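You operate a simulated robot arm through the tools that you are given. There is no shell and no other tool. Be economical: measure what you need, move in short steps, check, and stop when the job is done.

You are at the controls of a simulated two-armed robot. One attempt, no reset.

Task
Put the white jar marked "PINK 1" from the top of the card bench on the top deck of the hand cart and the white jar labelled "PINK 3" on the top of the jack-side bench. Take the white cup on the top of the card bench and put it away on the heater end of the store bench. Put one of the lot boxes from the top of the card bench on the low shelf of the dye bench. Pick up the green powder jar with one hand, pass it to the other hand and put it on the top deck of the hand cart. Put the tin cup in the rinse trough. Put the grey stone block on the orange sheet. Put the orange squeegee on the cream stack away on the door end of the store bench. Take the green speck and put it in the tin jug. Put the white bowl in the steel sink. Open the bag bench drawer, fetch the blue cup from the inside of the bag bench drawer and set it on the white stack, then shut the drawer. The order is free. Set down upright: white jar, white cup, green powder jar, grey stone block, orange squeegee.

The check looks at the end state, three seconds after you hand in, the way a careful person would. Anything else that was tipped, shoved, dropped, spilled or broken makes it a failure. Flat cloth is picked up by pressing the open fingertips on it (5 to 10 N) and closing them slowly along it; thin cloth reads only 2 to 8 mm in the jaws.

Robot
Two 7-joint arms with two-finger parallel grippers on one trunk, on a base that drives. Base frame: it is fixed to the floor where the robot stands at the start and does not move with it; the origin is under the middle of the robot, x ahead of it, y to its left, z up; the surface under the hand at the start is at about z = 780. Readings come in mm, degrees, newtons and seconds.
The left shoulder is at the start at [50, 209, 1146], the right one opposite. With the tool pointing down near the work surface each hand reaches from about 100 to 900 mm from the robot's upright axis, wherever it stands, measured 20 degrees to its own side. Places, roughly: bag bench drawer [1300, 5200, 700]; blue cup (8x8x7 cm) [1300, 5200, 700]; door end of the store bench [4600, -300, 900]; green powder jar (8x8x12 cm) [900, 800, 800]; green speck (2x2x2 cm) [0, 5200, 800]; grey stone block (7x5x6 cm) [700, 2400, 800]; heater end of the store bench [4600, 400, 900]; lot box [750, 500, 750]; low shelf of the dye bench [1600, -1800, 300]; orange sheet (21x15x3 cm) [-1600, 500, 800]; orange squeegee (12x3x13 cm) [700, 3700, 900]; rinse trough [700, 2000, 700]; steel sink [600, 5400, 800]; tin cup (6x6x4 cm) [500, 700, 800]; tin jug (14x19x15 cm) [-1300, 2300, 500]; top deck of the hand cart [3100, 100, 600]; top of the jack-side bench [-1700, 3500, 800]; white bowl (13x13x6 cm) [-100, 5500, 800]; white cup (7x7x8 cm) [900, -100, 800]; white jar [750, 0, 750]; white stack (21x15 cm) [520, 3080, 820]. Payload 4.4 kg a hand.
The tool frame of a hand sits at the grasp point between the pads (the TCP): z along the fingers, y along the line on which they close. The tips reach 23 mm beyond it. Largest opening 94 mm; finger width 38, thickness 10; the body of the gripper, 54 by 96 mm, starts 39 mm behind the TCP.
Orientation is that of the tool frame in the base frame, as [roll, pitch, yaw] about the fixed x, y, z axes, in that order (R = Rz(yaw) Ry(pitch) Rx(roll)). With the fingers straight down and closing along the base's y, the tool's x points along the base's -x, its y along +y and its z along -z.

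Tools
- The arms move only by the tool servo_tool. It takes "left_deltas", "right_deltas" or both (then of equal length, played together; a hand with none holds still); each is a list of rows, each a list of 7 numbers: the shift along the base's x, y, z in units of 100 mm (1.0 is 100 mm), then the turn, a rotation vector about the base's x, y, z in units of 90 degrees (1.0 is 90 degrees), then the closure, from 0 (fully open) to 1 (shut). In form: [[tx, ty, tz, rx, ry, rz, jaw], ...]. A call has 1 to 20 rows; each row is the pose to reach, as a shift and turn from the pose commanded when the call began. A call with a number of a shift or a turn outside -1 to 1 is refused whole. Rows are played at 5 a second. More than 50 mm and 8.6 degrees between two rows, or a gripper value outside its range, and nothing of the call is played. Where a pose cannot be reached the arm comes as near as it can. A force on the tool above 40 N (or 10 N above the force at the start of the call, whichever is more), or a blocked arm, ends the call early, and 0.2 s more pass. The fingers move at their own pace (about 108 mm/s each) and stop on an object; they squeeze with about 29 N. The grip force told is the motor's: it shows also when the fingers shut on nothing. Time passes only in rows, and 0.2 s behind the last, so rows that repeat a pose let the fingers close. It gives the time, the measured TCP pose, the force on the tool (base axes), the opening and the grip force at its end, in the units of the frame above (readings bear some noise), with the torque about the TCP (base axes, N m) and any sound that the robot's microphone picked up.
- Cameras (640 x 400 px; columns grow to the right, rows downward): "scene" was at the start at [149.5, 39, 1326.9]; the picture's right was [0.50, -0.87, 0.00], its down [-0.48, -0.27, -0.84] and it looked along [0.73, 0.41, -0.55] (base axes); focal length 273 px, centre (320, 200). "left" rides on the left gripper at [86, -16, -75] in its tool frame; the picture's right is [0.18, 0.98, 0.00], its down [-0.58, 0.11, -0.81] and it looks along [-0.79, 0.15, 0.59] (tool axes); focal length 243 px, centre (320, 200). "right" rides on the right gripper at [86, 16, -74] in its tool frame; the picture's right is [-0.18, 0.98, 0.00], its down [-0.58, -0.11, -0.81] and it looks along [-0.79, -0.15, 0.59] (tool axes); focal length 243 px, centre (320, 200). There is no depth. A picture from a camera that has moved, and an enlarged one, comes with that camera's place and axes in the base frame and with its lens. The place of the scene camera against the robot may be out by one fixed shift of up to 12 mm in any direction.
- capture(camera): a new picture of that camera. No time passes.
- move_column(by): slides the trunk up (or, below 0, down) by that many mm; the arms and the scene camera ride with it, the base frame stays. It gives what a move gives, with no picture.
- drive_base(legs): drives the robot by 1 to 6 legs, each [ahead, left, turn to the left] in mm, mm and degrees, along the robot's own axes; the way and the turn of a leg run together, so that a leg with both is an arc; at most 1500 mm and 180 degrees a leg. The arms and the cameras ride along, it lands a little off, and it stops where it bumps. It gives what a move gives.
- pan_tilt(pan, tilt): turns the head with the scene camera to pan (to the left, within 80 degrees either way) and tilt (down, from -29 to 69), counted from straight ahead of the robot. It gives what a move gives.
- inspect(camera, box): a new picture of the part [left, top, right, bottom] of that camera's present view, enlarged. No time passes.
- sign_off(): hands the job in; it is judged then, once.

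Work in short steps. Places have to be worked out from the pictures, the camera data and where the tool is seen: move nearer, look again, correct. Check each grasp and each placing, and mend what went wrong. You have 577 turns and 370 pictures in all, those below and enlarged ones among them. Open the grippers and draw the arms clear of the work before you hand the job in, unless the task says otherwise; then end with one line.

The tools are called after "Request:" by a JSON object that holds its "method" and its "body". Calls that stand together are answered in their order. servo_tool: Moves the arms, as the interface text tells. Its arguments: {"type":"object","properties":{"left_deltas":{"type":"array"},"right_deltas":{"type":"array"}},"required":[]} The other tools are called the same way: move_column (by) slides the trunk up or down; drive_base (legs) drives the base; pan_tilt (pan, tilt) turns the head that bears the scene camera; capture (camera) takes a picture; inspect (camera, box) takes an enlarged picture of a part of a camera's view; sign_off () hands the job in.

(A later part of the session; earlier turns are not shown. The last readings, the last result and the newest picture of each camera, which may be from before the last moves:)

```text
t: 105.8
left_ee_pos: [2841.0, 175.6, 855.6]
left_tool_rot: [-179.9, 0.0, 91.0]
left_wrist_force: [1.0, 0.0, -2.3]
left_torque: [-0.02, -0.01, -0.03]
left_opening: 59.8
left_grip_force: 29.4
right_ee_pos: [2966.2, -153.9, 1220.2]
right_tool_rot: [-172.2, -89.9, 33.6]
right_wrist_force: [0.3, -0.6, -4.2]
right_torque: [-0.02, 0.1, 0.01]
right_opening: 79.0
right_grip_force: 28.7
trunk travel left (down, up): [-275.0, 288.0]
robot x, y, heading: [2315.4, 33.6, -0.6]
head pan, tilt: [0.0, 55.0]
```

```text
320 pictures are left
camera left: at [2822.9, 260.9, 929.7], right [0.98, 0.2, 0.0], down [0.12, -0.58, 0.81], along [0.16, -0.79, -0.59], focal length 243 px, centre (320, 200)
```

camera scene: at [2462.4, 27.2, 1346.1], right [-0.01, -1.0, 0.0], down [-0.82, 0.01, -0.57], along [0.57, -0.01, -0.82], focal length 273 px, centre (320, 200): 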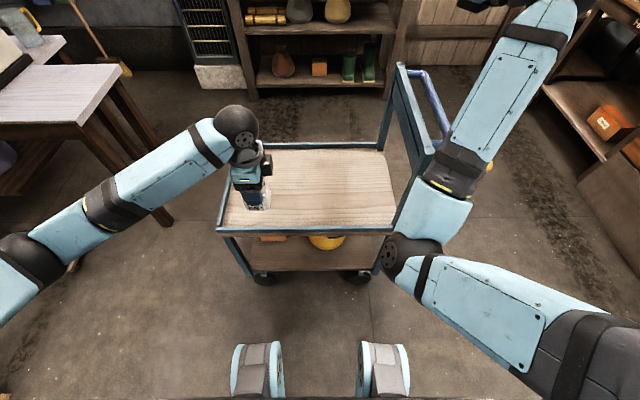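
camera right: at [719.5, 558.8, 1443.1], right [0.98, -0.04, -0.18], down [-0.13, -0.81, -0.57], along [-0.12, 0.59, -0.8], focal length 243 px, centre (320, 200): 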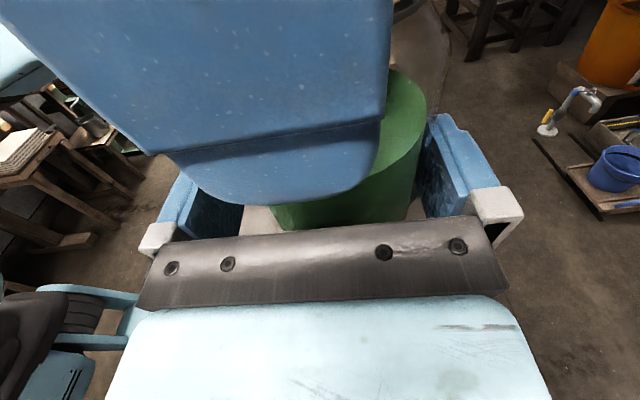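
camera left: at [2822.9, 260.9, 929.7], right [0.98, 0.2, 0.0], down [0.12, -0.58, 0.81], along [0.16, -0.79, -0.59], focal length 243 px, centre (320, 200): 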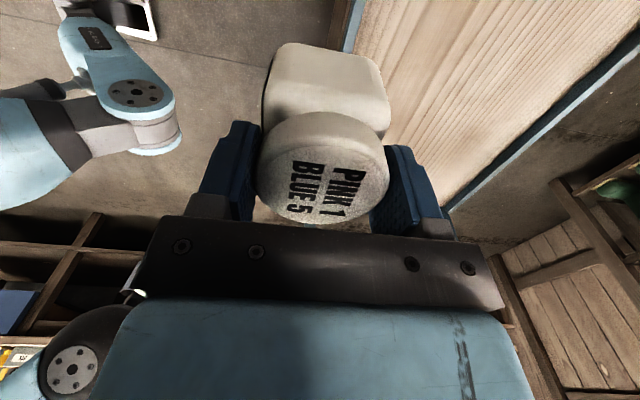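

Left jar goes onto the deck at about (2990,200): I move forward then down, watching force.

Request:
{"method": "servo_tool", "body": {"left_deltas": [[0.4, 0.1, 0, 0, 0, 0, 1], [0.8, 0.2, 0, 0, 0, 0, 1], [1, 0.25, 0, 0, 0, 0, 1]]}}

Request:
{"method": "servo_tool", "body": {"left_deltas": [[0.3, 0, -0.3, 0, 0, 0, 1], [0.5, 0, -0.6, 0, 0, 0, 1], [0.5, 0, -0.9, 0, 0, 0, 1]]}}

Request:
{"method": "capture", "body": {"camera": "scene"}}

Request:
{"method": "capture", "body": {"camera": "left"}}

```text
t: 106.7
left_ee_pos: [2938.9, 199.0, 854.9]
left_tool_rot: [-179.9, 0.0, 91.0]
left_wrist_force: [0.1, -1.0, -1.7]
left_torque: [-0.03, -0.03, 0.0]
left_opening: 59.4
left_grip_force: 28.6
right_ee_pos: [2965.3, -153.8, 1219.9]
right_tool_rot: [-164.9, -89.9, 26.2]
right_wrist_force: [0.0, -0.9, -3.9]
right_torque: [0.0, 0.03, 0.01]
right_opening: 78.7
right_grip_force: 29.2
trunk travel left (down, up): [-275.0, 288.0]
robot x, y, heading: [2316.7, 34.6, -0.8]
head pan, tilt: [0.0, 55.0]
```

```text
t: 107.5
left_ee_pos: [2991.8, 201.5, 766.7]
left_tool_rot: [180.0, 0.0, 91.1]
left_wrist_force: [-0.2, 0.1, -1.5]
left_torque: [0.01, 0.0, 0.0]
left_opening: 59.9
left_grip_force: 29.2
right_ee_pos: [2965.9, -154.9, 1219.3]
right_tool_rot: [-171.2, -89.8, 32.5]
right_wrist_force: [0.0, 0.3, -4.5]
right_torque: [-0.02, 0.03, 0.0]
right_opening: 78.7
right_grip_force: 28.5
trunk travel left (down, up): [-275.0, 288.0]
robot x, y, heading: [2316.6, 31.3, -0.7]
head pan, tilt: [0.0, 55.0]
```

```text
319 pictures are left
camera scene: at [2462.8, 27.5, 1346.0], right [-0.01, -1.0, 0.0], down [-0.82, 0.01, -0.57], along [0.57, -0.01, -0.82], focal length 273 px, centre (320, 200)
```

scene: 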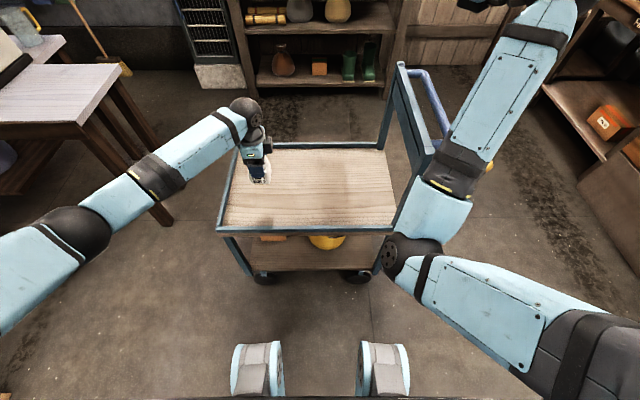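

```text
318 pictures are left
camera left: at [2974.6, 287.4, 840.5], right [0.98, 0.2, 0.0], down [0.12, -0.58, 0.81], along [0.16, -0.79, -0.59], focal length 243 px, centre (320, 200)
```

left: 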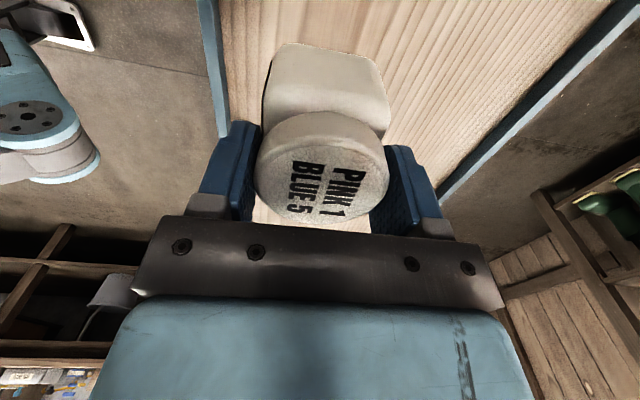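

Jar is well within the deck. I lower with small steps until contact.

Request:
{"method": "servo_tool", "body": {"left_deltas": [[0, 0, -0.25, 0, 0, 0, 1], [0, 0, -0.5, 0, 0, 0, 1], [0, 0, -0.7, 0, 0, 0, 1], [0, 0, -0.75, 0, 0, 0, 1]]}}

Request:
{"method": "inspect", "body": {"camera": "scene", "box": [210, 130, 330, 230]}}

```text
t: 108.5
left_ee_pos: [2991.8, 201.0, 688.8]
left_tool_rot: [-179.9, 0.0, 91.0]
left_wrist_force: [-1.0, -0.2, -2.6]
left_torque: [-0.02, -0.03, 0.01]
left_opening: 59.6
left_grip_force: 28.7
right_ee_pos: [2965.7, -153.7, 1220.4]
right_tool_rot: [-170.8, -89.9, 32.1]
right_wrist_force: [-0.3, 0.0, -3.5]
right_torque: [0.01, 0.04, -0.02]
right_opening: 78.9
right_grip_force: 28.7
trunk travel left (down, up): [-275.0, 288.0]
robot x, y, heading: [2318.1, 32.8, -0.7]
head pan, tilt: [0.0, 55.0]
```

```text
4.00 times, centred on (270, 180) of scene
camera zoom: at [2462.4, 27.2, 1346.0], right [-0.01, -1.0, 0.0], down [-0.82, 0.01, -0.57], along [0.57, -0.01, -0.82], focal length 1093 px, centre (520, 280)
```

zoom: 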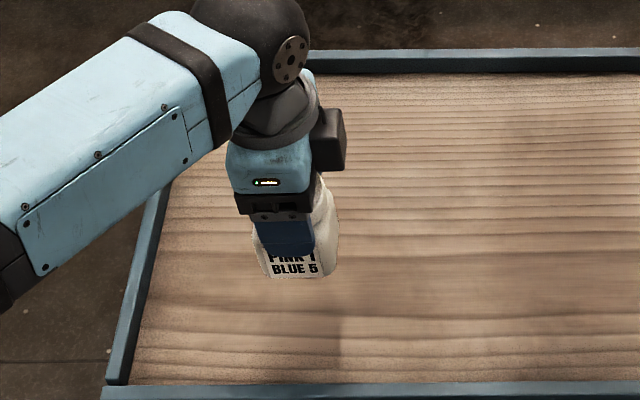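

Request:
{"method": "servo_tool", "body": {"left_deltas": [[0, 0, -0.06, 0, 0, 0, 1], [0, 0, -0.12, 0, 0, 0, 1], [0, 0, -0.16, 0, 0, 0, 1]]}}

```text
t: 109.2
left_ee_pos: [2992.0, 199.7, 674.5]
left_tool_rot: [-179.9, 0.0, 91.2]
left_wrist_force: [0.3, -0.3, -1.6]
left_torque: [0.0, 0.01, 0.03]
left_opening: 59.8
left_grip_force: 29.2
right_ee_pos: [2965.0, -154.9, 1220.8]
right_tool_rot: [-167.7, -89.9, 29.1]
right_wrist_force: [0.5, 0.0, -3.5]
right_torque: [-0.04, 0.01, 0.0]
right_opening: 78.8
right_grip_force: 28.8
trunk travel left (down, up): [-275.0, 288.0]
robot x, y, heading: [2319.8, 35.5, -0.5]
head pan, tilt: [0.0, 55.0]
```

Request:
{"method": "servo_tool", "body": {"left_deltas": [[0, 0, -0.04, 0, 0, 0, 1], [0, 0, -0.08, 0, 0, 0, 1], [0, 0, -0.12, 0, 0, 0, 1], [0, 0, -0.16, 0, 0, 0, 1], [0, 0, -0.2, 0, 0, 0, 1], [0, 0, -0.24, 0, 0, 0, 1]]}}

Request:
{"method": "inspect", "body": {"camera": "scene", "box": [210, 130, 330, 230]}}

```text
t: 110.7
left_ee_pos: [2990.4, 199.5, 649.9]
left_tool_rot: [-179.9, 0.0, 91.1]
left_wrist_force: [0.1, 0.2, -1.2]
left_torque: [-0.02, 0.0, 0.03]
left_opening: 59.8
left_grip_force: 28.9
right_ee_pos: [2965.8, -154.0, 1219.9]
right_tool_rot: [-168.9, -89.9, 30.1]
right_wrist_force: [0.3, 0.5, -2.8]
right_torque: [-0.03, 0.01, -0.01]
right_opening: 78.8
right_grip_force: 29.0
trunk travel left (down, up): [-275.0, 288.0]
robot x, y, heading: [2317.4, 33.0, -0.9]
head pan, tilt: [0.0, 55.0]
```

```text
4.00 times, centred on (270, 180) of scene
camera zoom: at [2462.5, 27.2, 1346.0], right [-0.01, -1.0, 0.0], down [-0.82, 0.01, -0.57], along [0.57, -0.01, -0.82], focal length 1093 px, centre (520, 280)
```

zoom: 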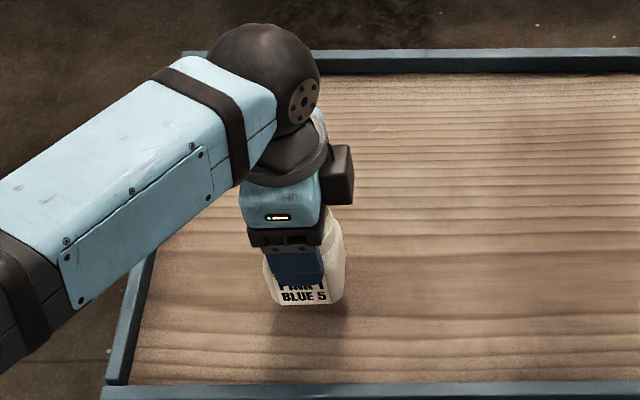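

Still a gap (shadow offset). Continue lowering.

Request:
{"method": "servo_tool", "body": {"left_deltas": [[0, 0, -0.05, 0, 0, 0, 1], [0, 0, -0.1, 0, 0, 0, 1], [0, 0, -0.14, 0, 0, 0, 1], [0, 0, -0.18, 0, 0, 0, 1], [0, 0, -0.22, 0, 0, 0, 1], [0, 0, -0.26, 0, 0, 0, 1], [0, 0, -0.3, 0, 0, 0, 1]]}}

Request:
{"method": "inspect", "body": {"camera": "scene", "box": [210, 130, 330, 230]}}

```text
t: 112.2
left_ee_pos: [2991.6, 199.1, 621.4]
left_tool_rot: [-180.0, -0.1, 91.0]
left_wrist_force: [-2.2, 0.6, 7.6]
left_torque: [0.38, 0.32, 0.06]
left_opening: 59.4
left_grip_force: 28.7
right_ee_pos: [2963.9, -153.6, 1221.7]
right_tool_rot: [171.0, -89.8, 50.3]
right_wrist_force: [-0.1, 1.0, -3.3]
right_torque: [-0.02, 0.04, 0.01]
right_opening: 78.7
right_grip_force: 28.6
trunk travel left (down, up): [-275.0, 288.0]
robot x, y, heading: [2315.6, 33.1, -0.5]
head pan, tilt: [0.0, 55.0]
```

```text
4.00 times, centred on (270, 180) of scene
camera zoom: at [2461.3, 27.0, 1346.4], right [-0.01, -1.0, 0.0], down [-0.82, 0.01, -0.57], along [0.57, -0.01, -0.82], focal length 1093 px, centre (520, 280)
```

zoom: 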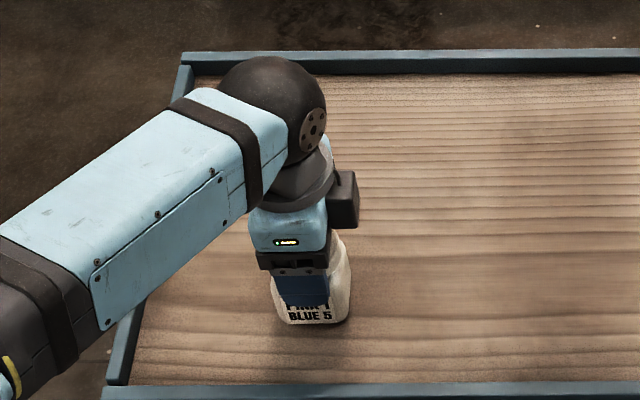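

Contact (7.6 N). I open and rise straight up.

Request:
{"method": "servo_tool", "body": {"left_deltas": [[0, 0, 0.01, 0, 0, 0, 0.6], [0, 0, 0.01, 0, 0, 0, 0], [0, 0, 0.01, 0, 0, 0, 0], [0, 0, 0.4, 0, 0, 0, 0], [0, 0, 0.8, 0, 0, 0, 0]]}}

Request:
{"method": "servo_tool", "body": {"left_deltas": [[0, 0.2, 0.4, 0, 0, 0, 0], [0, 0.4, 0.8, 0, 0, 0, 0], [0, 0.6, 1, 0, 0, 0, 0]]}}

Request:
{"method": "capture", "body": {"camera": "scene"}}

```text
t: 113.5
left_ee_pos: [2988.9, 197.6, 700.9]
left_tool_rot: [179.9, 0.0, 91.2]
left_wrist_force: [-0.1, 0.4, 0.4]
left_torque: [-0.01, 0.02, 0.02]
left_opening: 94.1
left_grip_force: 0.0
right_ee_pos: [2964.0, -154.4, 1219.5]
right_tool_rot: [-176.2, -89.9, 37.6]
right_wrist_force: [-0.4, 0.0, -3.5]
right_torque: [-0.03, 0.02, -0.01]
right_opening: 78.7
right_grip_force: 29.2
trunk travel left (down, up): [-275.0, 288.0]
robot x, y, heading: [2319.6, 35.5, -1.1]
head pan, tilt: [0.0, 55.0]
```

```text
t: 114.2
left_ee_pos: [2988.5, 258.9, 801.5]
left_tool_rot: [180.0, -0.1, 91.2]
left_wrist_force: [-0.8, 0.2, 0.8]
left_torque: [0.0, -0.02, -0.01]
left_opening: 93.9
left_grip_force: 0.2
right_ee_pos: [2964.2, -153.8, 1220.8]
right_tool_rot: [172.6, -89.9, 48.5]
right_wrist_force: [0.1, 0.7, -3.1]
right_torque: [-0.07, -0.01, 0.01]
right_opening: 79.0
right_grip_force: 28.4
trunk travel left (down, up): [-275.0, 288.0]
robot x, y, heading: [2316.4, 35.2, -1.0]
head pan, tilt: [0.0, 55.0]
```

```text
314 pictures are left
camera scene: at [2461.9, 27.6, 1346.0], right [-0.01, -1.0, 0.0], down [-0.82, 0.01, -0.57], along [0.57, -0.01, -0.82], focal length 273 px, centre (320, 200)
```

scene: 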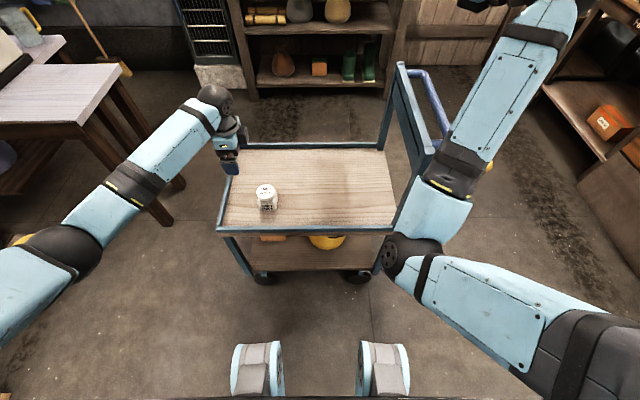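

PINK 1 stands on the deck. The right hand's grip on the powder jar is too low to clear the deck lip, so I will back off and let the left hand hold the lid while the right regrips higher.

Request:
{"method": "drive_base", "body": {"legs": [[-300, 0, 0]]}}

Request:
{"method": "servo_tool", "body": {"left_deltas": [[0, 0, 0.35, 0, 0, 0, 0], [0, 0, 0.7, 0, 0, 0, 0], [0, 0, 1, 0, 0, 0, 0]], "right_deltas": [[0, 0.15, -0.35, 0, 0, 0, 1], [0, 0.3, -0.7, 0, 0, 0, 1], [0, 0.5, -1, 0, 0, 0, 1]]}}

Request:
{"method": "servo_tool", "body": {"left_deltas": [[0, 0, 0.35, 0, 0, -0.09, 0], [0, 0, 0.7, 0, 0, -0.18, 0], [0, 0, 1, 0, 0, -0.27, 0]], "right_deltas": [[0, 0.3, -0.3, 0, 0, 0, 1], [0, 0.65, -0.6, 0, 0, 0, 1], [0, 1, -0.9, 0, 0, 0, 1]]}}

Request:
{"method": "servo_tool", "body": {"left_deltas": [[0, 0, 0.35, 0, 0, -0.09, 0], [0, 0, 0.7, 0, 0, -0.18, 0], [0, 0, 1, 0, 0, -0.27, 0]]}}

Request:
{"method": "servo_tool", "body": {"left_deltas": [[-0.1, -0.3, 0.35, 0, 0, 0, 0], [-0.2, -0.6, 0.7, 0, 0, 0, 0], [-0.2, -1, 1, 0, 0, 0, 0]]}}

Request:
{"method": "capture", "body": {"camera": "scene"}}

Request:
{"method": "capture", "body": {"camera": "left"}}

```text
t: 116.3
left_ee_pos: [2687.0, 257.9, 801.3]
left_tool_rot: [179.9, 0.1, 90.6]
left_wrist_force: [-0.6, -0.1, 0.0]
left_torque: [0.02, -0.01, 0.01]
left_opening: 94.1
left_grip_force: 0.0
right_ee_pos: [2658.6, -155.3, 1220.3]
right_tool_rot: [175.3, -90.0, 45.7]
right_wrist_force: [-1.1, -0.1, -4.3]
right_torque: [-0.04, 0.02, -0.01]
right_opening: 78.7
right_grip_force: 28.7
trunk travel left (down, up): [-275.0, 288.0]
robot x, y, heading: [2011.4, 38.4, -1.1]
head pan, tilt: [0.0, 55.0]
```

```text
t: 117.2
left_ee_pos: [2688.6, 256.9, 902.8]
left_tool_rot: [-179.9, 0.1, 90.6]
left_wrist_force: [1.0, 0.2, 0.4]
left_torque: [0.01, -0.03, 0.01]
left_opening: 94.0
left_grip_force: 0.0
right_ee_pos: [2671.9, -164.1, 1129.6]
right_tool_rot: [112.2, -82.6, 104.4]
right_wrist_force: [-0.9, 0.4, -3.4]
right_torque: [-0.05, 0.03, 0.01]
right_opening: 79.1
right_grip_force: 29.1
trunk travel left (down, up): [-275.0, 288.0]
robot x, y, heading: [2014.3, 39.1, -1.3]
head pan, tilt: [0.0, 55.0]
stopped in row 3 (right hand): the arm was blocked; the commanded pose is now the measured one
```

```text
t: 118.0
left_ee_pos: [2688.3, 256.8, 993.6]
left_tool_rot: [180.0, 0.1, 68.3]
left_wrist_force: [0.0, -0.4, -0.4]
left_torque: [0.0, 0.01, 0.0]
left_opening: 94.0
left_grip_force: 0.1
right_ee_pos: [2699.1, -128.8, 1138.3]
right_tool_rot: [85.7, -71.5, 126.2]
right_wrist_force: [-0.6, 0.2, -4.4]
right_torque: [-0.05, 0.01, 0.0]
right_opening: 78.9
right_grip_force: 28.9
trunk travel left (down, up): [-275.0, 288.0]
robot x, y, heading: [2015.5, 39.0, -1.2]
head pan, tilt: [0.0, 55.0]
stopped in row 3 (right hand): the arm was blocked; the commanded pose is now the measured one
```

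```text
t: 118.8
left_ee_pos: [2686.6, 256.2, 1095.6]
left_tool_rot: [-179.9, 0.1, 43.8]
left_wrist_force: [0.6, 0.5, 0.5]
left_torque: [-0.01, -0.04, -0.04]
left_opening: 94.0
left_grip_force: 0.0
right_ee_pos: [2698.8, -128.7, 1138.5]
right_tool_rot: [85.5, -71.5, 126.5]
right_wrist_force: [-0.4, -0.3, -3.5]
right_torque: [-0.02, 0.01, 0.0]
right_opening: 78.6
right_grip_force: 29.2
trunk travel left (down, up): [-275.0, 288.0]
robot x, y, heading: [2012.7, 37.0, -1.2]
head pan, tilt: [0.0, 55.0]
```

```text
t: 119.6
left_ee_pos: [2668.6, 152.7, 1194.7]
left_tool_rot: [-179.9, 0.0, 43.9]
left_wrist_force: [0.2, -0.7, -0.1]
left_torque: [0.02, -0.02, 0.02]
left_opening: 94.1
left_grip_force: 0.0
right_ee_pos: [2700.2, -130.6, 1138.6]
right_tool_rot: [85.4, -71.8, 126.6]
right_wrist_force: [-1.0, -0.1, -3.3]
right_torque: [0.0, 0.02, 0.05]
right_opening: 78.8
right_grip_force: 29.3
trunk travel left (down, up): [-275.0, 288.0]
robot x, y, heading: [2016.0, 32.3, -1.1]
head pan, tilt: [0.0, 55.0]
```

```text
313 pictures are left
camera scene: at [2158.5, 27.9, 1346.0], right [-0.02, -1.0, 0.0], down [-0.82, 0.02, -0.57], along [0.57, -0.01, -0.82], focal length 273 px, centre (320, 200)
```

scene: 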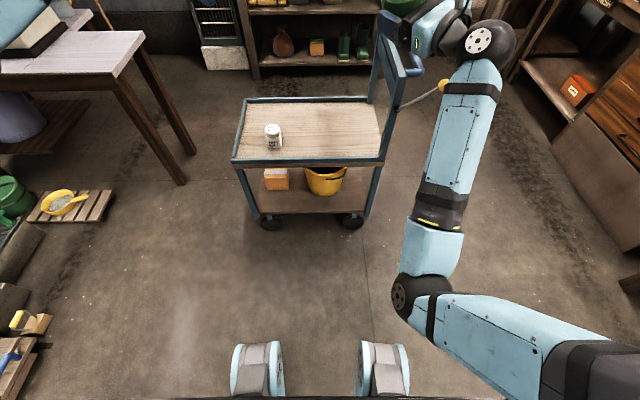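

```text
312 pictures are left
camera left: at [2719.2, 223.9, 1269.3], right [0.81, -0.58, 0.0], down [-0.34, -0.48, 0.81], along [-0.47, -0.66, -0.59], focal length 243 px, centre (320, 200)
```

left: 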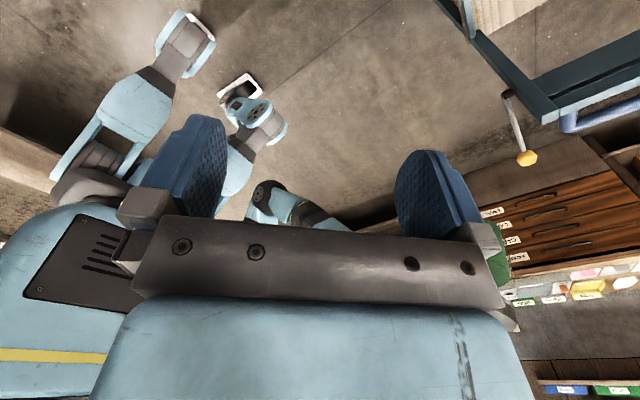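

The right arm is jammed at a wrist limit. I unwind it by turning back toward +y pointing.

Request:
{"method": "servo_tool", "body": {"right_deltas": [[0, 0, 0.1, 0, 0, 0.08, 1], [0, 0, 0.2, 0, 0, 0.16, 1], [0, 0, 0.3, 0, 0, 0.24, 1], [0, 0, 0.4, 0, 0, 0.32, 1], [0, 0, 0.5, 0, 0, 0.4, 1], [0, 0, 0.6, 0, 0, 0.48, 1], [0, 0, 0.6, 0, 0, 0.56, 1], [0, 0, 0.6, 0, 0, 0.64, 1]]}}

```text
t: 121.4
left_ee_pos: [2668.6, 155.1, 1193.9]
left_tool_rot: [180.0, 0.1, 43.9]
left_wrist_force: [0.7, -0.1, 0.7]
left_torque: [0.0, 0.03, -0.01]
left_opening: 93.8
left_grip_force: 0.0
right_ee_pos: [2700.4, -126.3, 1198.9]
right_tool_rot: [85.1, -71.9, -175.4]
right_wrist_force: [0.2, 0.6, -3.5]
right_torque: [-0.08, -0.02, -0.03]
right_opening: 78.7
right_grip_force: 28.7
trunk travel left (down, up): [-275.0, 288.0]
robot x, y, heading: [2012.8, 38.5, -1.1]
head pan, tilt: [0.0, 55.0]
```

Request:
{"method": "servo_tool", "body": {"right_deltas": [[0, 0, 0, -0.005, 0.067, 0, 1], [0, 0, 0, -0.01, 0.134, 0, 1], [0, 0, 0, -0.016, 0.2, 0, 1], [0, 0, 0, -0.016, 0.2, 0, 1]]}}

Request:
{"method": "pan_tilt", "body": {"pan": 0, "tilt": 25}}

Request:
{"method": "capture", "body": {"camera": "scene"}}

```text
t: 122.4
left_ee_pos: [2668.7, 155.2, 1193.0]
left_tool_rot: [-180.0, 0.1, 43.9]
left_wrist_force: [-0.2, 0.2, -0.3]
left_torque: [0.03, 0.03, 0.0]
left_opening: 94.1
left_grip_force: 0.1
right_ee_pos: [2698.4, -126.5, 1199.1]
right_tool_rot: [104.3, -89.9, 165.4]
right_wrist_force: [0.2, 0.3, -3.9]
right_torque: [-0.07, 0.02, 0.0]
right_opening: 78.7
right_grip_force: 29.2
trunk travel left (down, up): [-275.0, 288.0]
robot x, y, heading: [2014.3, 39.6, -0.8]
head pan, tilt: [0.0, 55.0]
```

```text
t: 123.4
left_ee_pos: [2668.9, 156.0, 1193.3]
left_tool_rot: [180.0, 0.1, 43.9]
left_wrist_force: [-1.2, -0.8, -0.1]
left_torque: [0.02, 0.0, 0.01]
left_opening: 94.0
left_grip_force: 0.1
right_ee_pos: [2698.3, -125.9, 1198.9]
right_tool_rot: [97.1, -89.8, 172.6]
right_wrist_force: [0.3, 0.5, -3.5]
right_torque: [-0.06, 0.03, 0.0]
right_opening: 78.7
right_grip_force: 29.1
trunk travel left (down, up): [-275.0, 288.0]
robot x, y, heading: [2011.9, 36.7, -1.4]
head pan, tilt: [0.0, 25.0]
```

```text
311 pictures are left
camera scene: at [2178.9, 30.1, 1389.9], right [-0.02, -1.0, 0.0], down [-0.42, 0.01, -0.91], along [0.91, -0.02, -0.42], focal length 273 px, centre (320, 200)
```

scene: 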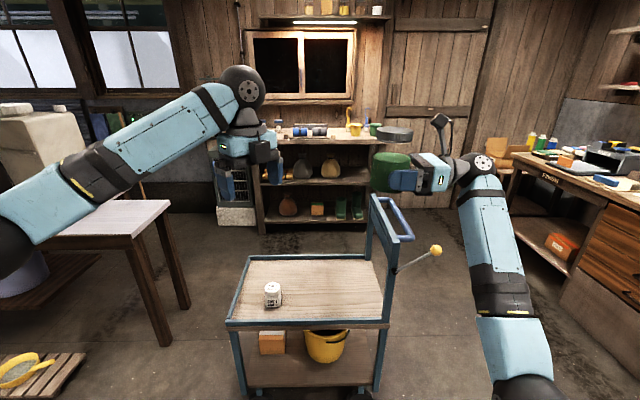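

Right is upright pointing +y again. Now the left hand comes above the jar (top ≈1284) to hold its lid while the right regrips higher.

Request:
{"method": "servo_tool", "body": {"left_deltas": [[0, 0, 0.35, 0, 0, 0.09, 0], [0, 0, 0.7, 0, 0, 0.18, 0], [0, 0, 1, 0, 0, 0.27, 0]], "right_deltas": [[0, 0.15, 0, 0, 0, 0, 1], [0, 0.3, 0, 0, 0, 0, 1], [0, 0.5, 0, 0, 0, 0, 1]]}}

Request:
{"method": "servo_tool", "body": {"left_deltas": [[0, 0, 0.35, 0, 0, 0.08, 0], [0, 0, 0.7, 0, 0, 0.16, 0], [0, 0, 0.9, 0, 0, 0.24, 0]], "right_deltas": [[0, 0.15, 0, 0, 0, 0, 1], [0, 0.3, 0, 0, 0, 0, 1], [0, 0.5, 0, 0, 0, 0, 1]]}}

Request:
{"method": "servo_tool", "body": {"left_deltas": [[0.1, -0.3, 0, 0, 0, 0, 0], [0.2, -0.65, 0, 0, 0, 0, 0], [0.3, -1, 0, 0, 0, 0, 0]]}}

Request:
{"method": "capture", "body": {"camera": "left"}}

Request:
{"method": "capture", "body": {"camera": "scene"}}

```text
t: 124.2
left_ee_pos: [2669.0, 158.1, 1296.0]
left_tool_rot: [-179.9, 0.0, 68.4]
left_wrist_force: [-0.2, -0.2, -0.5]
left_torque: [-0.01, -0.01, -0.05]
left_opening: 94.1
left_grip_force: 0.0
right_ee_pos: [2698.7, -75.5, 1198.1]
right_tool_rot: [90.7, -89.7, 179.1]
right_wrist_force: [-0.4, 0.0, -3.2]
right_torque: [-0.05, 0.01, -0.03]
right_opening: 78.8
right_grip_force: 29.1
trunk travel left (down, up): [-275.0, 288.0]
robot x, y, heading: [2013.3, 42.3, -1.2]
head pan, tilt: [0.0, 25.0]
```

```text
t: 125.0
left_ee_pos: [2668.0, 159.2, 1383.3]
left_tool_rot: [179.9, 0.1, 89.9]
left_wrist_force: [-0.2, 1.3, 0.1]
left_torque: [-0.03, -0.01, 0.01]
left_opening: 94.2
left_grip_force: 0.1
right_ee_pos: [2699.5, -25.1, 1198.0]
right_tool_rot: [104.1, -89.9, 165.6]
right_wrist_force: [0.4, -0.2, -3.4]
right_torque: [-0.06, -0.02, 0.04]
right_opening: 78.9
right_grip_force: 28.6
trunk travel left (down, up): [-275.0, 288.0]
robot x, y, heading: [2014.5, 42.6, -1.1]
head pan, tilt: [0.0, 25.0]
```

```text
t: 125.8
left_ee_pos: [2700.1, 55.6, 1382.0]
left_tool_rot: [-180.0, 0.0, 89.9]
left_wrist_force: [-0.2, 0.1, -0.4]
left_torque: [0.01, -0.01, -0.01]
left_opening: 93.8
left_grip_force: 0.0
right_ee_pos: [2699.4, -27.8, 1198.1]
right_tool_rot: [61.2, -89.8, -151.6]
right_wrist_force: [-0.6, -1.4, -3.8]
right_torque: [-0.01, 0.0, -0.02]
right_opening: 79.1
right_grip_force: 29.7
trunk travel left (down, up): [-275.0, 288.0]
robot x, y, heading: [2012.3, 39.9, -1.0]
head pan, tilt: [0.0, 25.0]
```

```text
310 pictures are left
camera left: at [2683.0, 141.4, 1457.3], right [0.98, 0.18, 0.0], down [0.11, -0.58, 0.81], along [0.15, -0.79, -0.59], focal length 243 px, centre (320, 200)
```

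left: 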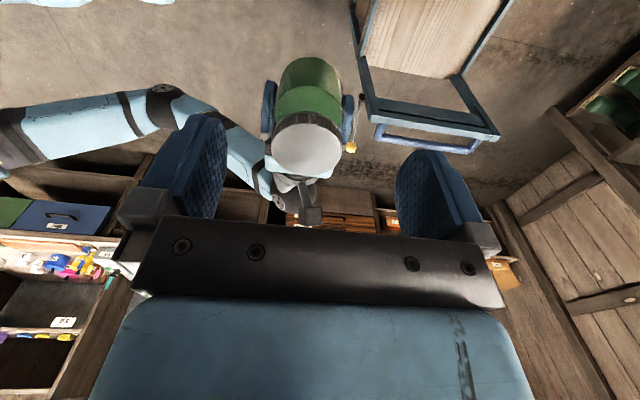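

```text
309 pictures are left
camera scene: at [2179.3, 27.8, 1389.9], right [-0.02, -1.0, 0.0], down [-0.42, 0.01, -0.91], along [0.91, -0.02, -0.42], focal length 273 px, centre (320, 200)
```

scene: 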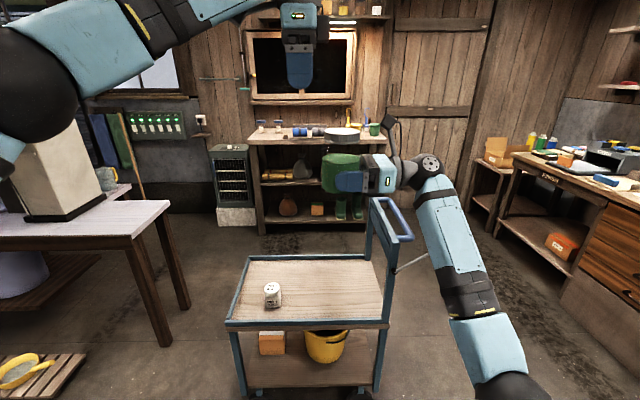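

Lid at ≈(2700,−18). I move the left hand over it and down, then grip the lid.

Request:
{"method": "servo_tool", "body": {"left_deltas": [[0, -0.35, 0, 0, 0, 0, 0], [0, -0.74, 0, 0, 0, 0, 0], [0, -0.74, -0.3, 0, 0, 0, 0], [0, -0.74, -0.6, 0, 0, 0, 0]]}}

Request:
{"method": "inspect", "body": {"camera": "scene", "box": [260, 40, 420, 220]}}

Request:
{"method": "capture", "body": {"camera": "left"}}

```text
t: 126.8
left_ee_pos: [2697.7, -18.7, 1322.1]
left_tool_rot: [179.9, 0.0, 89.7]
left_wrist_force: [0.3, 0.6, -0.6]
left_torque: [-0.01, 0.02, -0.03]
left_opening: 93.9
left_grip_force: 0.0
right_ee_pos: [2701.1, -26.5, 1198.3]
right_tool_rot: [83.0, -89.8, -173.3]
right_wrist_force: [0.3, -0.4, -4.1]
right_torque: [-0.06, -0.02, -0.02]
right_opening: 78.9
right_grip_force: 29.6
trunk travel left (down, up): [-275.0, 288.0]
robot x, y, heading: [2013.0, 39.8, -1.1]
head pan, tilt: [0.0, 25.0]
```

```text
2.22 times, centred on (340, 130) of scene
camera zoom: at [2179.4, 29.3, 1390.0], right [-0.02, -1.0, 0.0], down [-0.42, 0.01, -0.91], along [0.91, -0.02, -0.42], focal length 607 px, centre (276, 356)
```

zoom: 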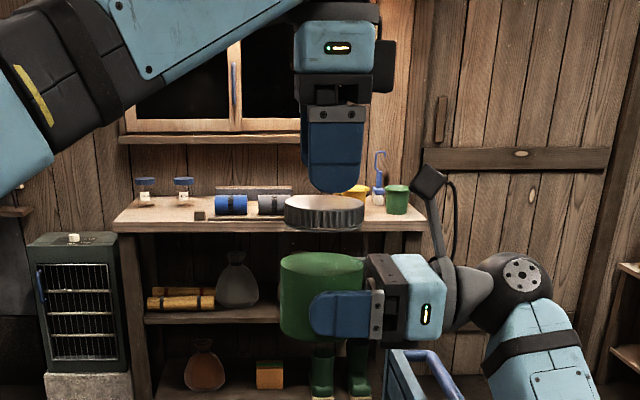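

```text
307 pictures are left
camera left: at [2681.8, 67.5, 1397.7], right [0.98, 0.18, 0.0], down [0.11, -0.58, 0.81], along [0.14, -0.79, -0.59], focal length 243 px, centre (320, 200)
```

left: 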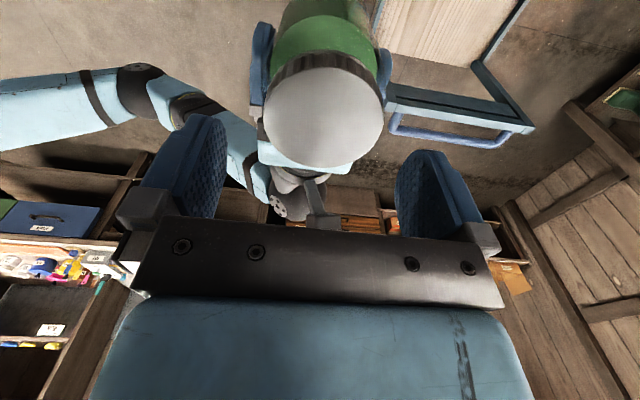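

Shift +6 in y, descend 50 mm and grip the lid.

Request:
{"method": "servo_tool", "body": {"left_deltas": [[0.02, 0.06, -0.25, 0, 0, 0, 0], [0.02, 0.06, -0.5, 0, 0, 0, 0], [0.02, 0.06, -0.5, 0, 0, 0, 0.5], [0.02, 0.06, -0.5, 0, 0, 0, 1], [0.02, 0.06, -0.5, 0, 0, 0, 1], [0.02, 0.06, -0.5, 0, 0, 0, 1]]}}

Request:
{"method": "inspect", "body": {"camera": "scene", "box": [260, 40, 420, 220]}}

```text
t: 128.2
left_ee_pos: [2699.7, -12.1, 1274.1]
left_tool_rot: [179.9, 0.1, 89.7]
left_wrist_force: [-7.6, -0.4, 16.6]
left_torque: [-0.07, 0.27, -0.17]
left_opening: 70.3
left_grip_force: 29.2
right_ee_pos: [2699.1, -25.6, 1197.4]
right_tool_rot: [122.9, -89.9, 146.8]
right_wrist_force: [7.1, 0.1, -20.7]
right_torque: [-0.16, 0.29, 0.09]
right_opening: 79.0
right_grip_force: 29.0
trunk travel left (down, up): [-275.0, 288.0]
robot x, y, heading: [2013.5, 37.4, -0.8]
head pan, tilt: [0.0, 25.0]
```

```text
2.22 times, centred on (340, 130) of scene
camera zoom: at [2179.0, 30.2, 1390.0], right [-0.02, -1.0, 0.0], down [-0.42, 0.01, -0.91], along [0.91, -0.02, -0.42], focal length 607 px, centre (276, 356)
```

zoom: 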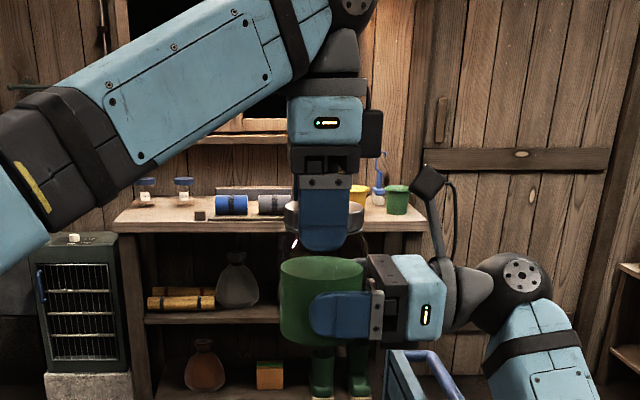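

Left holds the lid (70 mm). Open right, raise it 27 mm, close again.

Request:
{"method": "servo_tool", "body": {"right_deltas": [[0, 0, 0, 0, 0, 0, 0.5], [0, 0, 0, 0, 0, 0, 0], [0, 0, 0, 0, 0, 0, 0], [0, 0.02, 0.14, 0, 0, 0, 0], [0, 0.04, 0.27, 0, 0, 0, 0], [0, 0.04, 0.27, 0, 0, 0, 0]]}}

Request:
{"method": "inspect", "body": {"camera": "scene", "box": [260, 40, 420, 220]}}

```text
t: 129.6
left_ee_pos: [2699.4, -12.3, 1273.6]
left_tool_rot: [-180.0, 0.1, 89.8]
left_wrist_force: [0.2, 0.2, 0.8]
left_torque: [0.03, 0.01, 0.0]
left_opening: 66.4
left_grip_force: 29.5
right_ee_pos: [2700.8, -22.0, 1224.2]
right_tool_rot: [91.7, -89.7, 177.9]
right_wrist_force: [-0.8, -0.4, 0.8]
right_torque: [-0.02, 0.01, -0.01]
right_opening: 94.1
right_grip_force: 0.0
trunk travel left (down, up): [-275.0, 288.0]
robot x, y, heading: [2013.6, 38.8, -1.1]
head pan, tilt: [0.0, 25.0]
```

```text
2.22 times, centred on (340, 130) of scene
camera zoom: at [2179.0, 30.0, 1390.0], right [-0.02, -1.0, 0.0], down [-0.42, 0.01, -0.91], along [0.91, -0.02, -0.42], focal length 607 px, centre (276, 356)
```

zoom: 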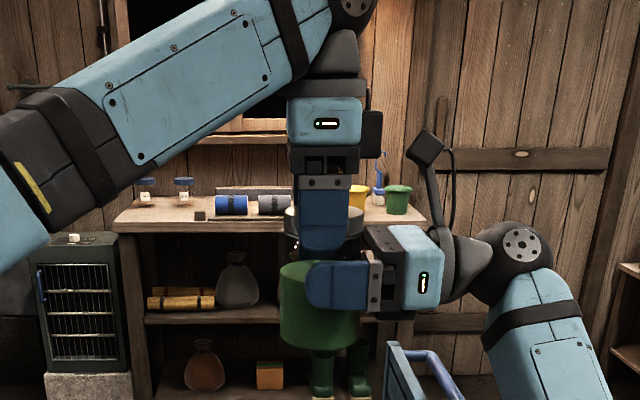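

Close the right now.

Request:
{"method": "servo_tool", "body": {"right_deltas": [[0, 0, 0, 0, 0, 0, 1], [0, 0, 0, 0, 0, 0, 1], [0, 0, 0, 0, 0, 0, 1], [0, 0, 0, 0, 0, 0, 1]]}}

Request:
{"method": "inspect", "body": {"camera": "scene", "box": [260, 40, 420, 220]}}

```text
t: 130.6
left_ee_pos: [2699.5, -11.7, 1273.3]
left_tool_rot: [-180.0, 0.0, 89.8]
left_wrist_force: [3.8, 0.1, 0.2]
left_torque: [-0.09, -0.25, -0.16]
left_opening: 66.7
left_grip_force: 29.2
right_ee_pos: [2699.9, -20.0, 1225.1]
right_tool_rot: [96.0, -89.8, 173.8]
right_wrist_force: [-3.2, -0.7, -0.6]
right_torque: [0.08, 0.05, 0.21]
right_opening: 78.5
right_grip_force: 28.7
trunk travel left (down, up): [-275.0, 288.0]
robot x, y, heading: [2011.9, 37.5, -0.9]
head pan, tilt: [0.0, 25.0]
```

```text
2.22 times, centred on (340, 130) of scene
camera zoom: at [2178.9, 30.1, 1390.0], right [-0.02, -1.0, 0.0], down [-0.42, 0.01, -0.91], along [0.91, -0.02, -0.42], focal length 607 px, centre (276, 356)
```

zoom: 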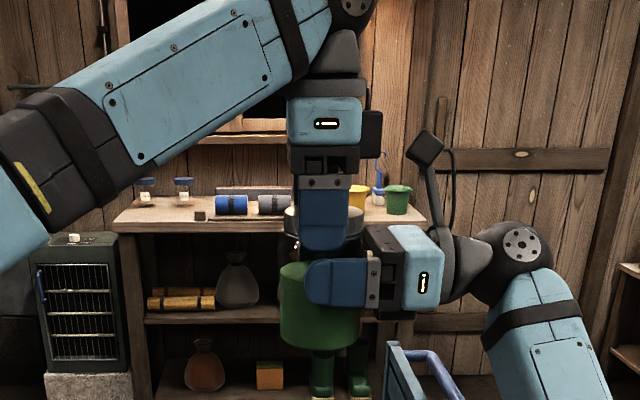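

Right holds firmly. Open left and lift it away.

Request:
{"method": "servo_tool", "body": {"left_deltas": [[0, 0, 0, 0, 0, 0, 0.5], [0, 0, 0, 0, 0, 0, 0], [0, 0, 0, 0, 0, 0, 0], [0, 0, 0.35, 0, 0, 0, 0], [0, 0, 0.7, 0, 0, 0, 0], [0, 0.2, 1, 0, 0, 0, 0]]}}

Request:
{"method": "servo_tool", "body": {"left_deltas": [[0, 0.4, 0, 0, 0, 0, 0], [-0.2, 0.8, 0, 0, 0, 0, 0], [-0.4, 1, 0, 0, 0, 0, 0]]}}

Request:
{"method": "servo_tool", "body": {"left_deltas": [[-0.2, 0.4, 0, 0, 0, 0, 0], [-0.4, 0.8, 0, 0, 0, 0, 0], [-0.6, 1, 0, 0, 0, 0, 0]]}}

Request:
{"method": "pan_tilt", "body": {"pan": 60, "tilt": 30}}

Request:
{"method": "capture", "body": {"camera": "scene"}}

```text
t: 132.0
left_ee_pos: [2699.8, 10.9, 1376.5]
left_tool_rot: [179.9, 0.2, 89.8]
left_wrist_force: [-0.9, -1.0, 0.8]
left_torque: [0.02, -0.02, -0.01]
left_opening: 93.9
left_grip_force: 0.0
right_ee_pos: [2699.5, -18.5, 1227.4]
right_tool_rot: [111.7, -89.7, 158.0]
right_wrist_force: [-1.1, 0.9, -0.3]
right_torque: [0.0, -0.01, -0.01]
right_opening: 78.7
right_grip_force: 29.6
trunk travel left (down, up): [-275.0, 288.0]
robot x, y, heading: [2012.7, 35.4, -1.1]
head pan, tilt: [0.0, 25.0]
```

```text
t: 132.8
left_ee_pos: [2657.7, 107.3, 1373.6]
left_tool_rot: [180.0, 0.0, 89.8]
left_wrist_force: [-0.3, -0.5, -0.3]
left_torque: [0.0, -0.02, 0.0]
left_opening: 94.1
left_grip_force: 0.0
right_ee_pos: [2699.8, -20.0, 1225.3]
right_tool_rot: [106.3, -89.8, 163.4]
right_wrist_force: [0.5, 0.3, 0.0]
right_torque: [-0.01, -0.01, -0.02]
right_opening: 78.5
right_grip_force: 29.5
trunk travel left (down, up): [-275.0, 288.0]
robot x, y, heading: [2010.6, 37.7, -1.1]
head pan, tilt: [0.0, 25.0]
```

```text
t: 133.6
left_ee_pos: [2597.4, 208.8, 1377.3]
left_tool_rot: [179.9, 0.2, 89.9]
left_wrist_force: [-1.3, -0.4, -0.3]
left_torque: [-0.02, -0.02, 0.02]
left_opening: 94.1
left_grip_force: 0.1
right_ee_pos: [2699.9, -21.1, 1225.3]
right_tool_rot: [106.8, -89.8, 162.8]
right_wrist_force: [-0.3, -0.2, -0.4]
right_torque: [0.01, 0.02, -0.01]
right_opening: 78.7
right_grip_force: 29.0
trunk travel left (down, up): [-275.0, 288.0]
robot x, y, heading: [2014.9, 33.9, -1.2]
head pan, tilt: [0.0, 25.0]
```

```text
t: 134.9
left_ee_pos: [2599.2, 207.9, 1376.3]
left_tool_rot: [180.0, 0.1, 89.8]
left_wrist_force: [-0.5, 0.0, 0.3]
left_torque: [-0.03, 0.01, -0.01]
left_opening: 93.7
left_grip_force: 0.0
right_ee_pos: [2701.3, -20.2, 1225.7]
right_tool_rot: [97.8, -89.8, 171.9]
right_wrist_force: [-0.1, 0.5, -0.6]
right_torque: [-0.03, 0.01, -0.01]
right_opening: 78.7
right_grip_force: 29.3
trunk travel left (down, up): [-275.0, 288.0]
robot x, y, heading: [2014.8, 38.5, -1.1]
head pan, tilt: [60.0, 30.0]
```

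```text
303 pictures are left
camera scene: at [2133.6, 109.3, 1382.1], right [0.86, -0.52, 0.0], down [-0.26, -0.43, -0.87], along [0.45, 0.74, -0.5], focal length 273 px, centre (320, 200)
```

scene: 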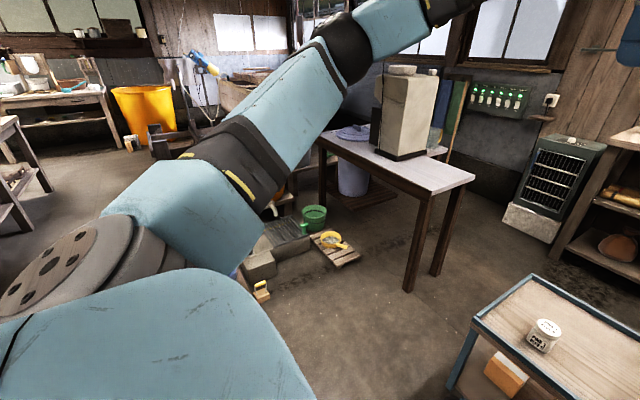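

The floor left of the cart is free. I turn −59° and translate so that the right hand's pointing direction crosses the cart's near edge.

Request:
{"method": "drive_base", "body": {"legs": [[0, 0, -59]]}}

Request:
{"method": "drive_base", "body": {"legs": [[-223, 905, 0]]}}

Request:
{"method": "pan_tilt", "body": {"pan": 0, "tilt": 50}}

Request:
{"method": "capture", "body": {"camera": "scene"}}

```text
t: 137.8
left_ee_pos: [2464.5, -371.6, 1377.7]
left_tool_rot: [180.0, 0.0, 31.4]
left_wrist_force: [0.5, -0.1, -0.2]
left_torque: [0.04, -0.04, 0.02]
left_opening: 93.7
left_grip_force: 0.1
right_ee_pos: [2322.9, -577.4, 1225.6]
right_tool_rot: [95.9, -89.8, 115.6]
right_wrist_force: [-0.8, 0.1, 0.4]
right_torque: [-0.02, 0.02, -0.01]
right_opening: 78.8
right_grip_force: 29.5
trunk travel left (down, up): [-275.0, 288.0]
robot x, y, heading: [2013.6, 38.4, -59.6]
head pan, tilt: [60.0, 30.0]
```

```text
t: 146.1
left_ee_pos: [3124.6, 280.3, 1376.7]
left_tool_rot: [-180.0, 0.1, 31.7]
left_wrist_force: [0.3, -0.2, 0.1]
left_torque: [-0.03, -0.02, 0.01]
left_opening: 93.9
left_grip_force: 0.0
right_ee_pos: [2984.4, 72.6, 1224.8]
right_tool_rot: [100.0, -89.8, 111.6]
right_wrist_force: [-0.2, -0.9, -1.0]
right_torque: [-0.02, 0.02, -0.02]
right_opening: 78.6
right_grip_force: 28.5
trunk travel left (down, up): [-275.0, 288.0]
robot x, y, heading: [2669.1, 688.9, -59.3]
head pan, tilt: [60.0, 30.0]
```

```text
t: 147.4
left_ee_pos: [3123.0, 279.3, 1378.1]
left_tool_rot: [179.9, 0.1, 31.7]
left_wrist_force: [-0.5, -0.8, 0.2]
left_torque: [0.01, 0.0, -0.01]
left_opening: 93.8
left_grip_force: 0.1
right_ee_pos: [2982.3, 72.3, 1225.4]
right_tool_rot: [101.4, -89.8, 110.3]
right_wrist_force: [0.1, 0.6, -0.2]
right_torque: [-0.01, 0.04, 0.02]
right_opening: 78.7
right_grip_force: 28.8
trunk travel left (down, up): [-275.0, 288.0]
robot x, y, heading: [2673.4, 686.5, -59.0]
head pan, tilt: [0.0, 50.0]
```

```text
302 pictures are left
camera scene: at [2749.6, 556.8, 1352.6], right [-0.86, -0.51, 0.0], down [-0.39, 0.66, -0.64], along [0.33, -0.55, -0.77], focal length 273 px, centre (320, 200)
```

scene: 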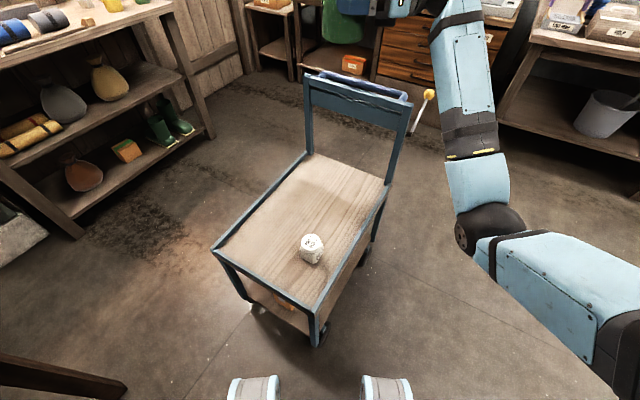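

Good geometry. Lower the trunk 250 and check.

Request:
{"method": "move_column", "body": {"by": -250}}

Request:
{"method": "capture", "body": {"camera": "scene"}}

```text
t: 149.9
left_ee_pos: [3124.8, 280.2, 1126.8]
left_tool_rot: [180.0, 0.1, 31.7]
left_wrist_force: [0.2, 0.0, -0.4]
left_torque: [-0.02, 0.01, 0.04]
left_opening: 94.1
left_grip_force: 0.1
right_ee_pos: [2983.1, 73.0, 974.6]
right_tool_rot: [100.0, -89.8, 111.8]
right_wrist_force: [1.0, 0.0, 0.2]
right_torque: [-0.02, -0.01, -0.02]
right_opening: 78.7
right_grip_force: 29.1
trunk travel left (down, up): [-25.0, 538.0]
robot x, y, heading: [2673.3, 687.1, -59.6]
head pan, tilt: [0.0, 50.0]
```

```text
301 pictures are left
camera scene: at [2749.4, 557.0, 1102.6], right [-0.86, -0.51, 0.0], down [-0.39, 0.66, -0.64], along [0.33, -0.55, -0.77], focal length 273 px, centre (320, 200)
```

scene: 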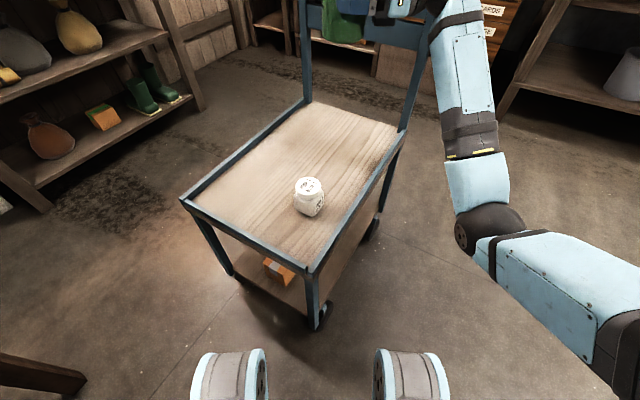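

Now lower the right hand by servo, 100 mm at a time.

Request:
{"method": "servo_tool", "body": {"right_deltas": [[0, 0, -0.35, 0, 0, 0, 1], [0, 0, -0.7, 0, 0, 0, 1], [0, 0, -1, 0, 0, 0, 1]]}}

Request:
{"method": "servo_tool", "body": {"right_deltas": [[0, 0, -0.35, 0, 0, 0, 1], [0, 0, -0.7, 0, 0, 0, 1], [0, 0, -1, 0, 0, 0, 1]]}}

Request:
{"method": "capture", "body": {"camera": "scene"}}

```text
t: 150.7
left_ee_pos: [3125.1, 279.8, 1127.3]
left_tool_rot: [180.0, 0.2, 31.7]
left_wrist_force: [-0.3, -0.5, -0.4]
left_torque: [0.03, 0.01, 0.01]
left_opening: 94.0
left_grip_force: 0.0
right_ee_pos: [2983.7, 72.1, 873.3]
right_tool_rot: [94.5, -89.8, 117.2]
right_wrist_force: [0.1, 0.2, 0.4]
right_torque: [-0.05, 0.01, -0.03]
right_opening: 78.7
right_grip_force: 28.4
trunk travel left (down, up): [-25.0, 538.0]
robot x, y, heading: [2671.7, 685.2, -59.3]
head pan, tilt: [0.0, 50.0]
```

```text
t: 151.5
left_ee_pos: [3124.1, 279.7, 1127.2]
left_tool_rot: [179.9, 0.1, 31.7]
left_wrist_force: [0.8, 0.2, 0.2]
left_torque: [0.03, 0.02, 0.01]
left_opening: 93.9
left_grip_force: 0.1
right_ee_pos: [2984.0, 72.6, 773.8]
right_tool_rot: [95.5, -89.8, 116.2]
right_wrist_force: [-0.4, 0.0, -1.0]
right_torque: [0.0, 0.02, -0.01]
right_opening: 78.7
right_grip_force: 29.1
trunk travel left (down, up): [-25.0, 538.0]
robot x, y, heading: [2670.9, 684.9, -59.2]
head pan, tilt: [0.0, 50.0]
```

```text
300 pictures are left
camera scene: at [2749.5, 556.7, 1102.5], right [-0.86, -0.51, 0.0], down [-0.39, 0.66, -0.64], along [0.33, -0.55, -0.77], focal length 273 px, centre (320, 200)
```

scene: 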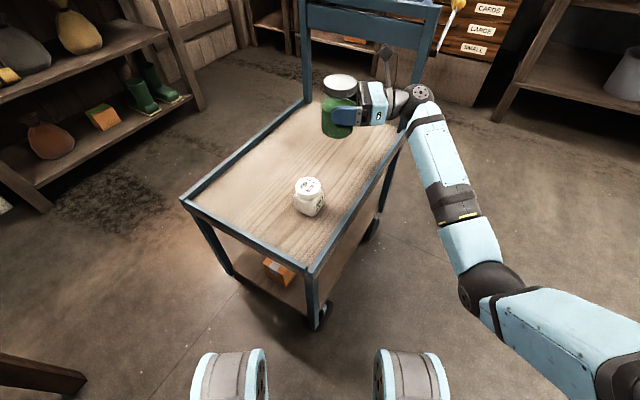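

Clear of the handle post. Continue down toward the deck.

Request:
{"method": "servo_tool", "body": {"right_deltas": [[0, 0, -0.35, 0, 0, 0, 1], [0, 0, -0.7, 0, 0, 0, 1], [0, 0, -1, 0, 0, 0, 1]]}}

Request:
{"method": "servo_tool", "body": {"right_deltas": [[0, 0, -0.1, 0, 0, 0, 1], [0, 0, -0.2, 0, 0, 0, 1], [0, 0, -0.3, 0, 0, 0, 1]]}}

Request:
{"method": "inspect", "body": {"camera": "scene", "box": [280, 60, 460, 220]}}

```text
t: 152.3
left_ee_pos: [3123.2, 279.6, 1126.4]
left_tool_rot: [-180.0, 0.0, 31.7]
left_wrist_force: [0.7, -0.4, -0.8]
left_torque: [0.0, 0.02, -0.03]
left_opening: 93.9
left_grip_force: 0.1
right_ee_pos: [2984.0, 71.9, 672.3]
right_tool_rot: [91.7, -89.8, 120.1]
right_wrist_force: [0.2, 0.5, 0.4]
right_torque: [0.01, 0.03, 0.01]
right_opening: 78.4
right_grip_force: 28.7
trunk travel left (down, up): [-25.0, 538.0]
robot x, y, heading: [2669.7, 686.6, -59.1]
head pan, tilt: [0.0, 50.0]
```

```text
t: 153.1
left_ee_pos: [3123.8, 280.3, 1126.9]
left_tool_rot: [180.0, 0.1, 31.7]
left_wrist_force: [-0.4, -0.6, -0.5]
left_torque: [-0.03, 0.01, 0.0]
left_opening: 94.1
left_grip_force: 0.1
right_ee_pos: [2984.1, 71.8, 645.1]
right_tool_rot: [104.3, -89.9, 107.3]
right_wrist_force: [0.4, -0.7, 0.6]
right_torque: [-0.02, -0.01, -0.01]
right_opening: 78.6
right_grip_force: 29.6
trunk travel left (down, up): [-25.0, 538.0]
robot x, y, heading: [2668.9, 688.0, -59.3]
head pan, tilt: [0.0, 50.0]
```

```text
2.50 times, centred on (370, 140) of scene
camera zoom: at [2749.5, 556.8, 1102.5], right [-0.86, -0.51, 0.0], down [-0.39, 0.66, -0.64], along [0.33, -0.55, -0.77], focal length 683 px, centre (195, 350)
```

zoom: 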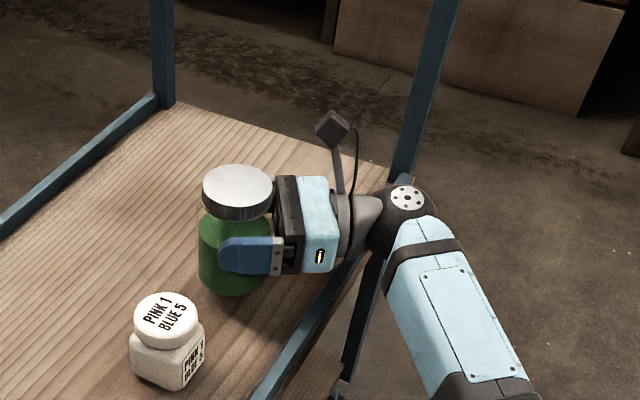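

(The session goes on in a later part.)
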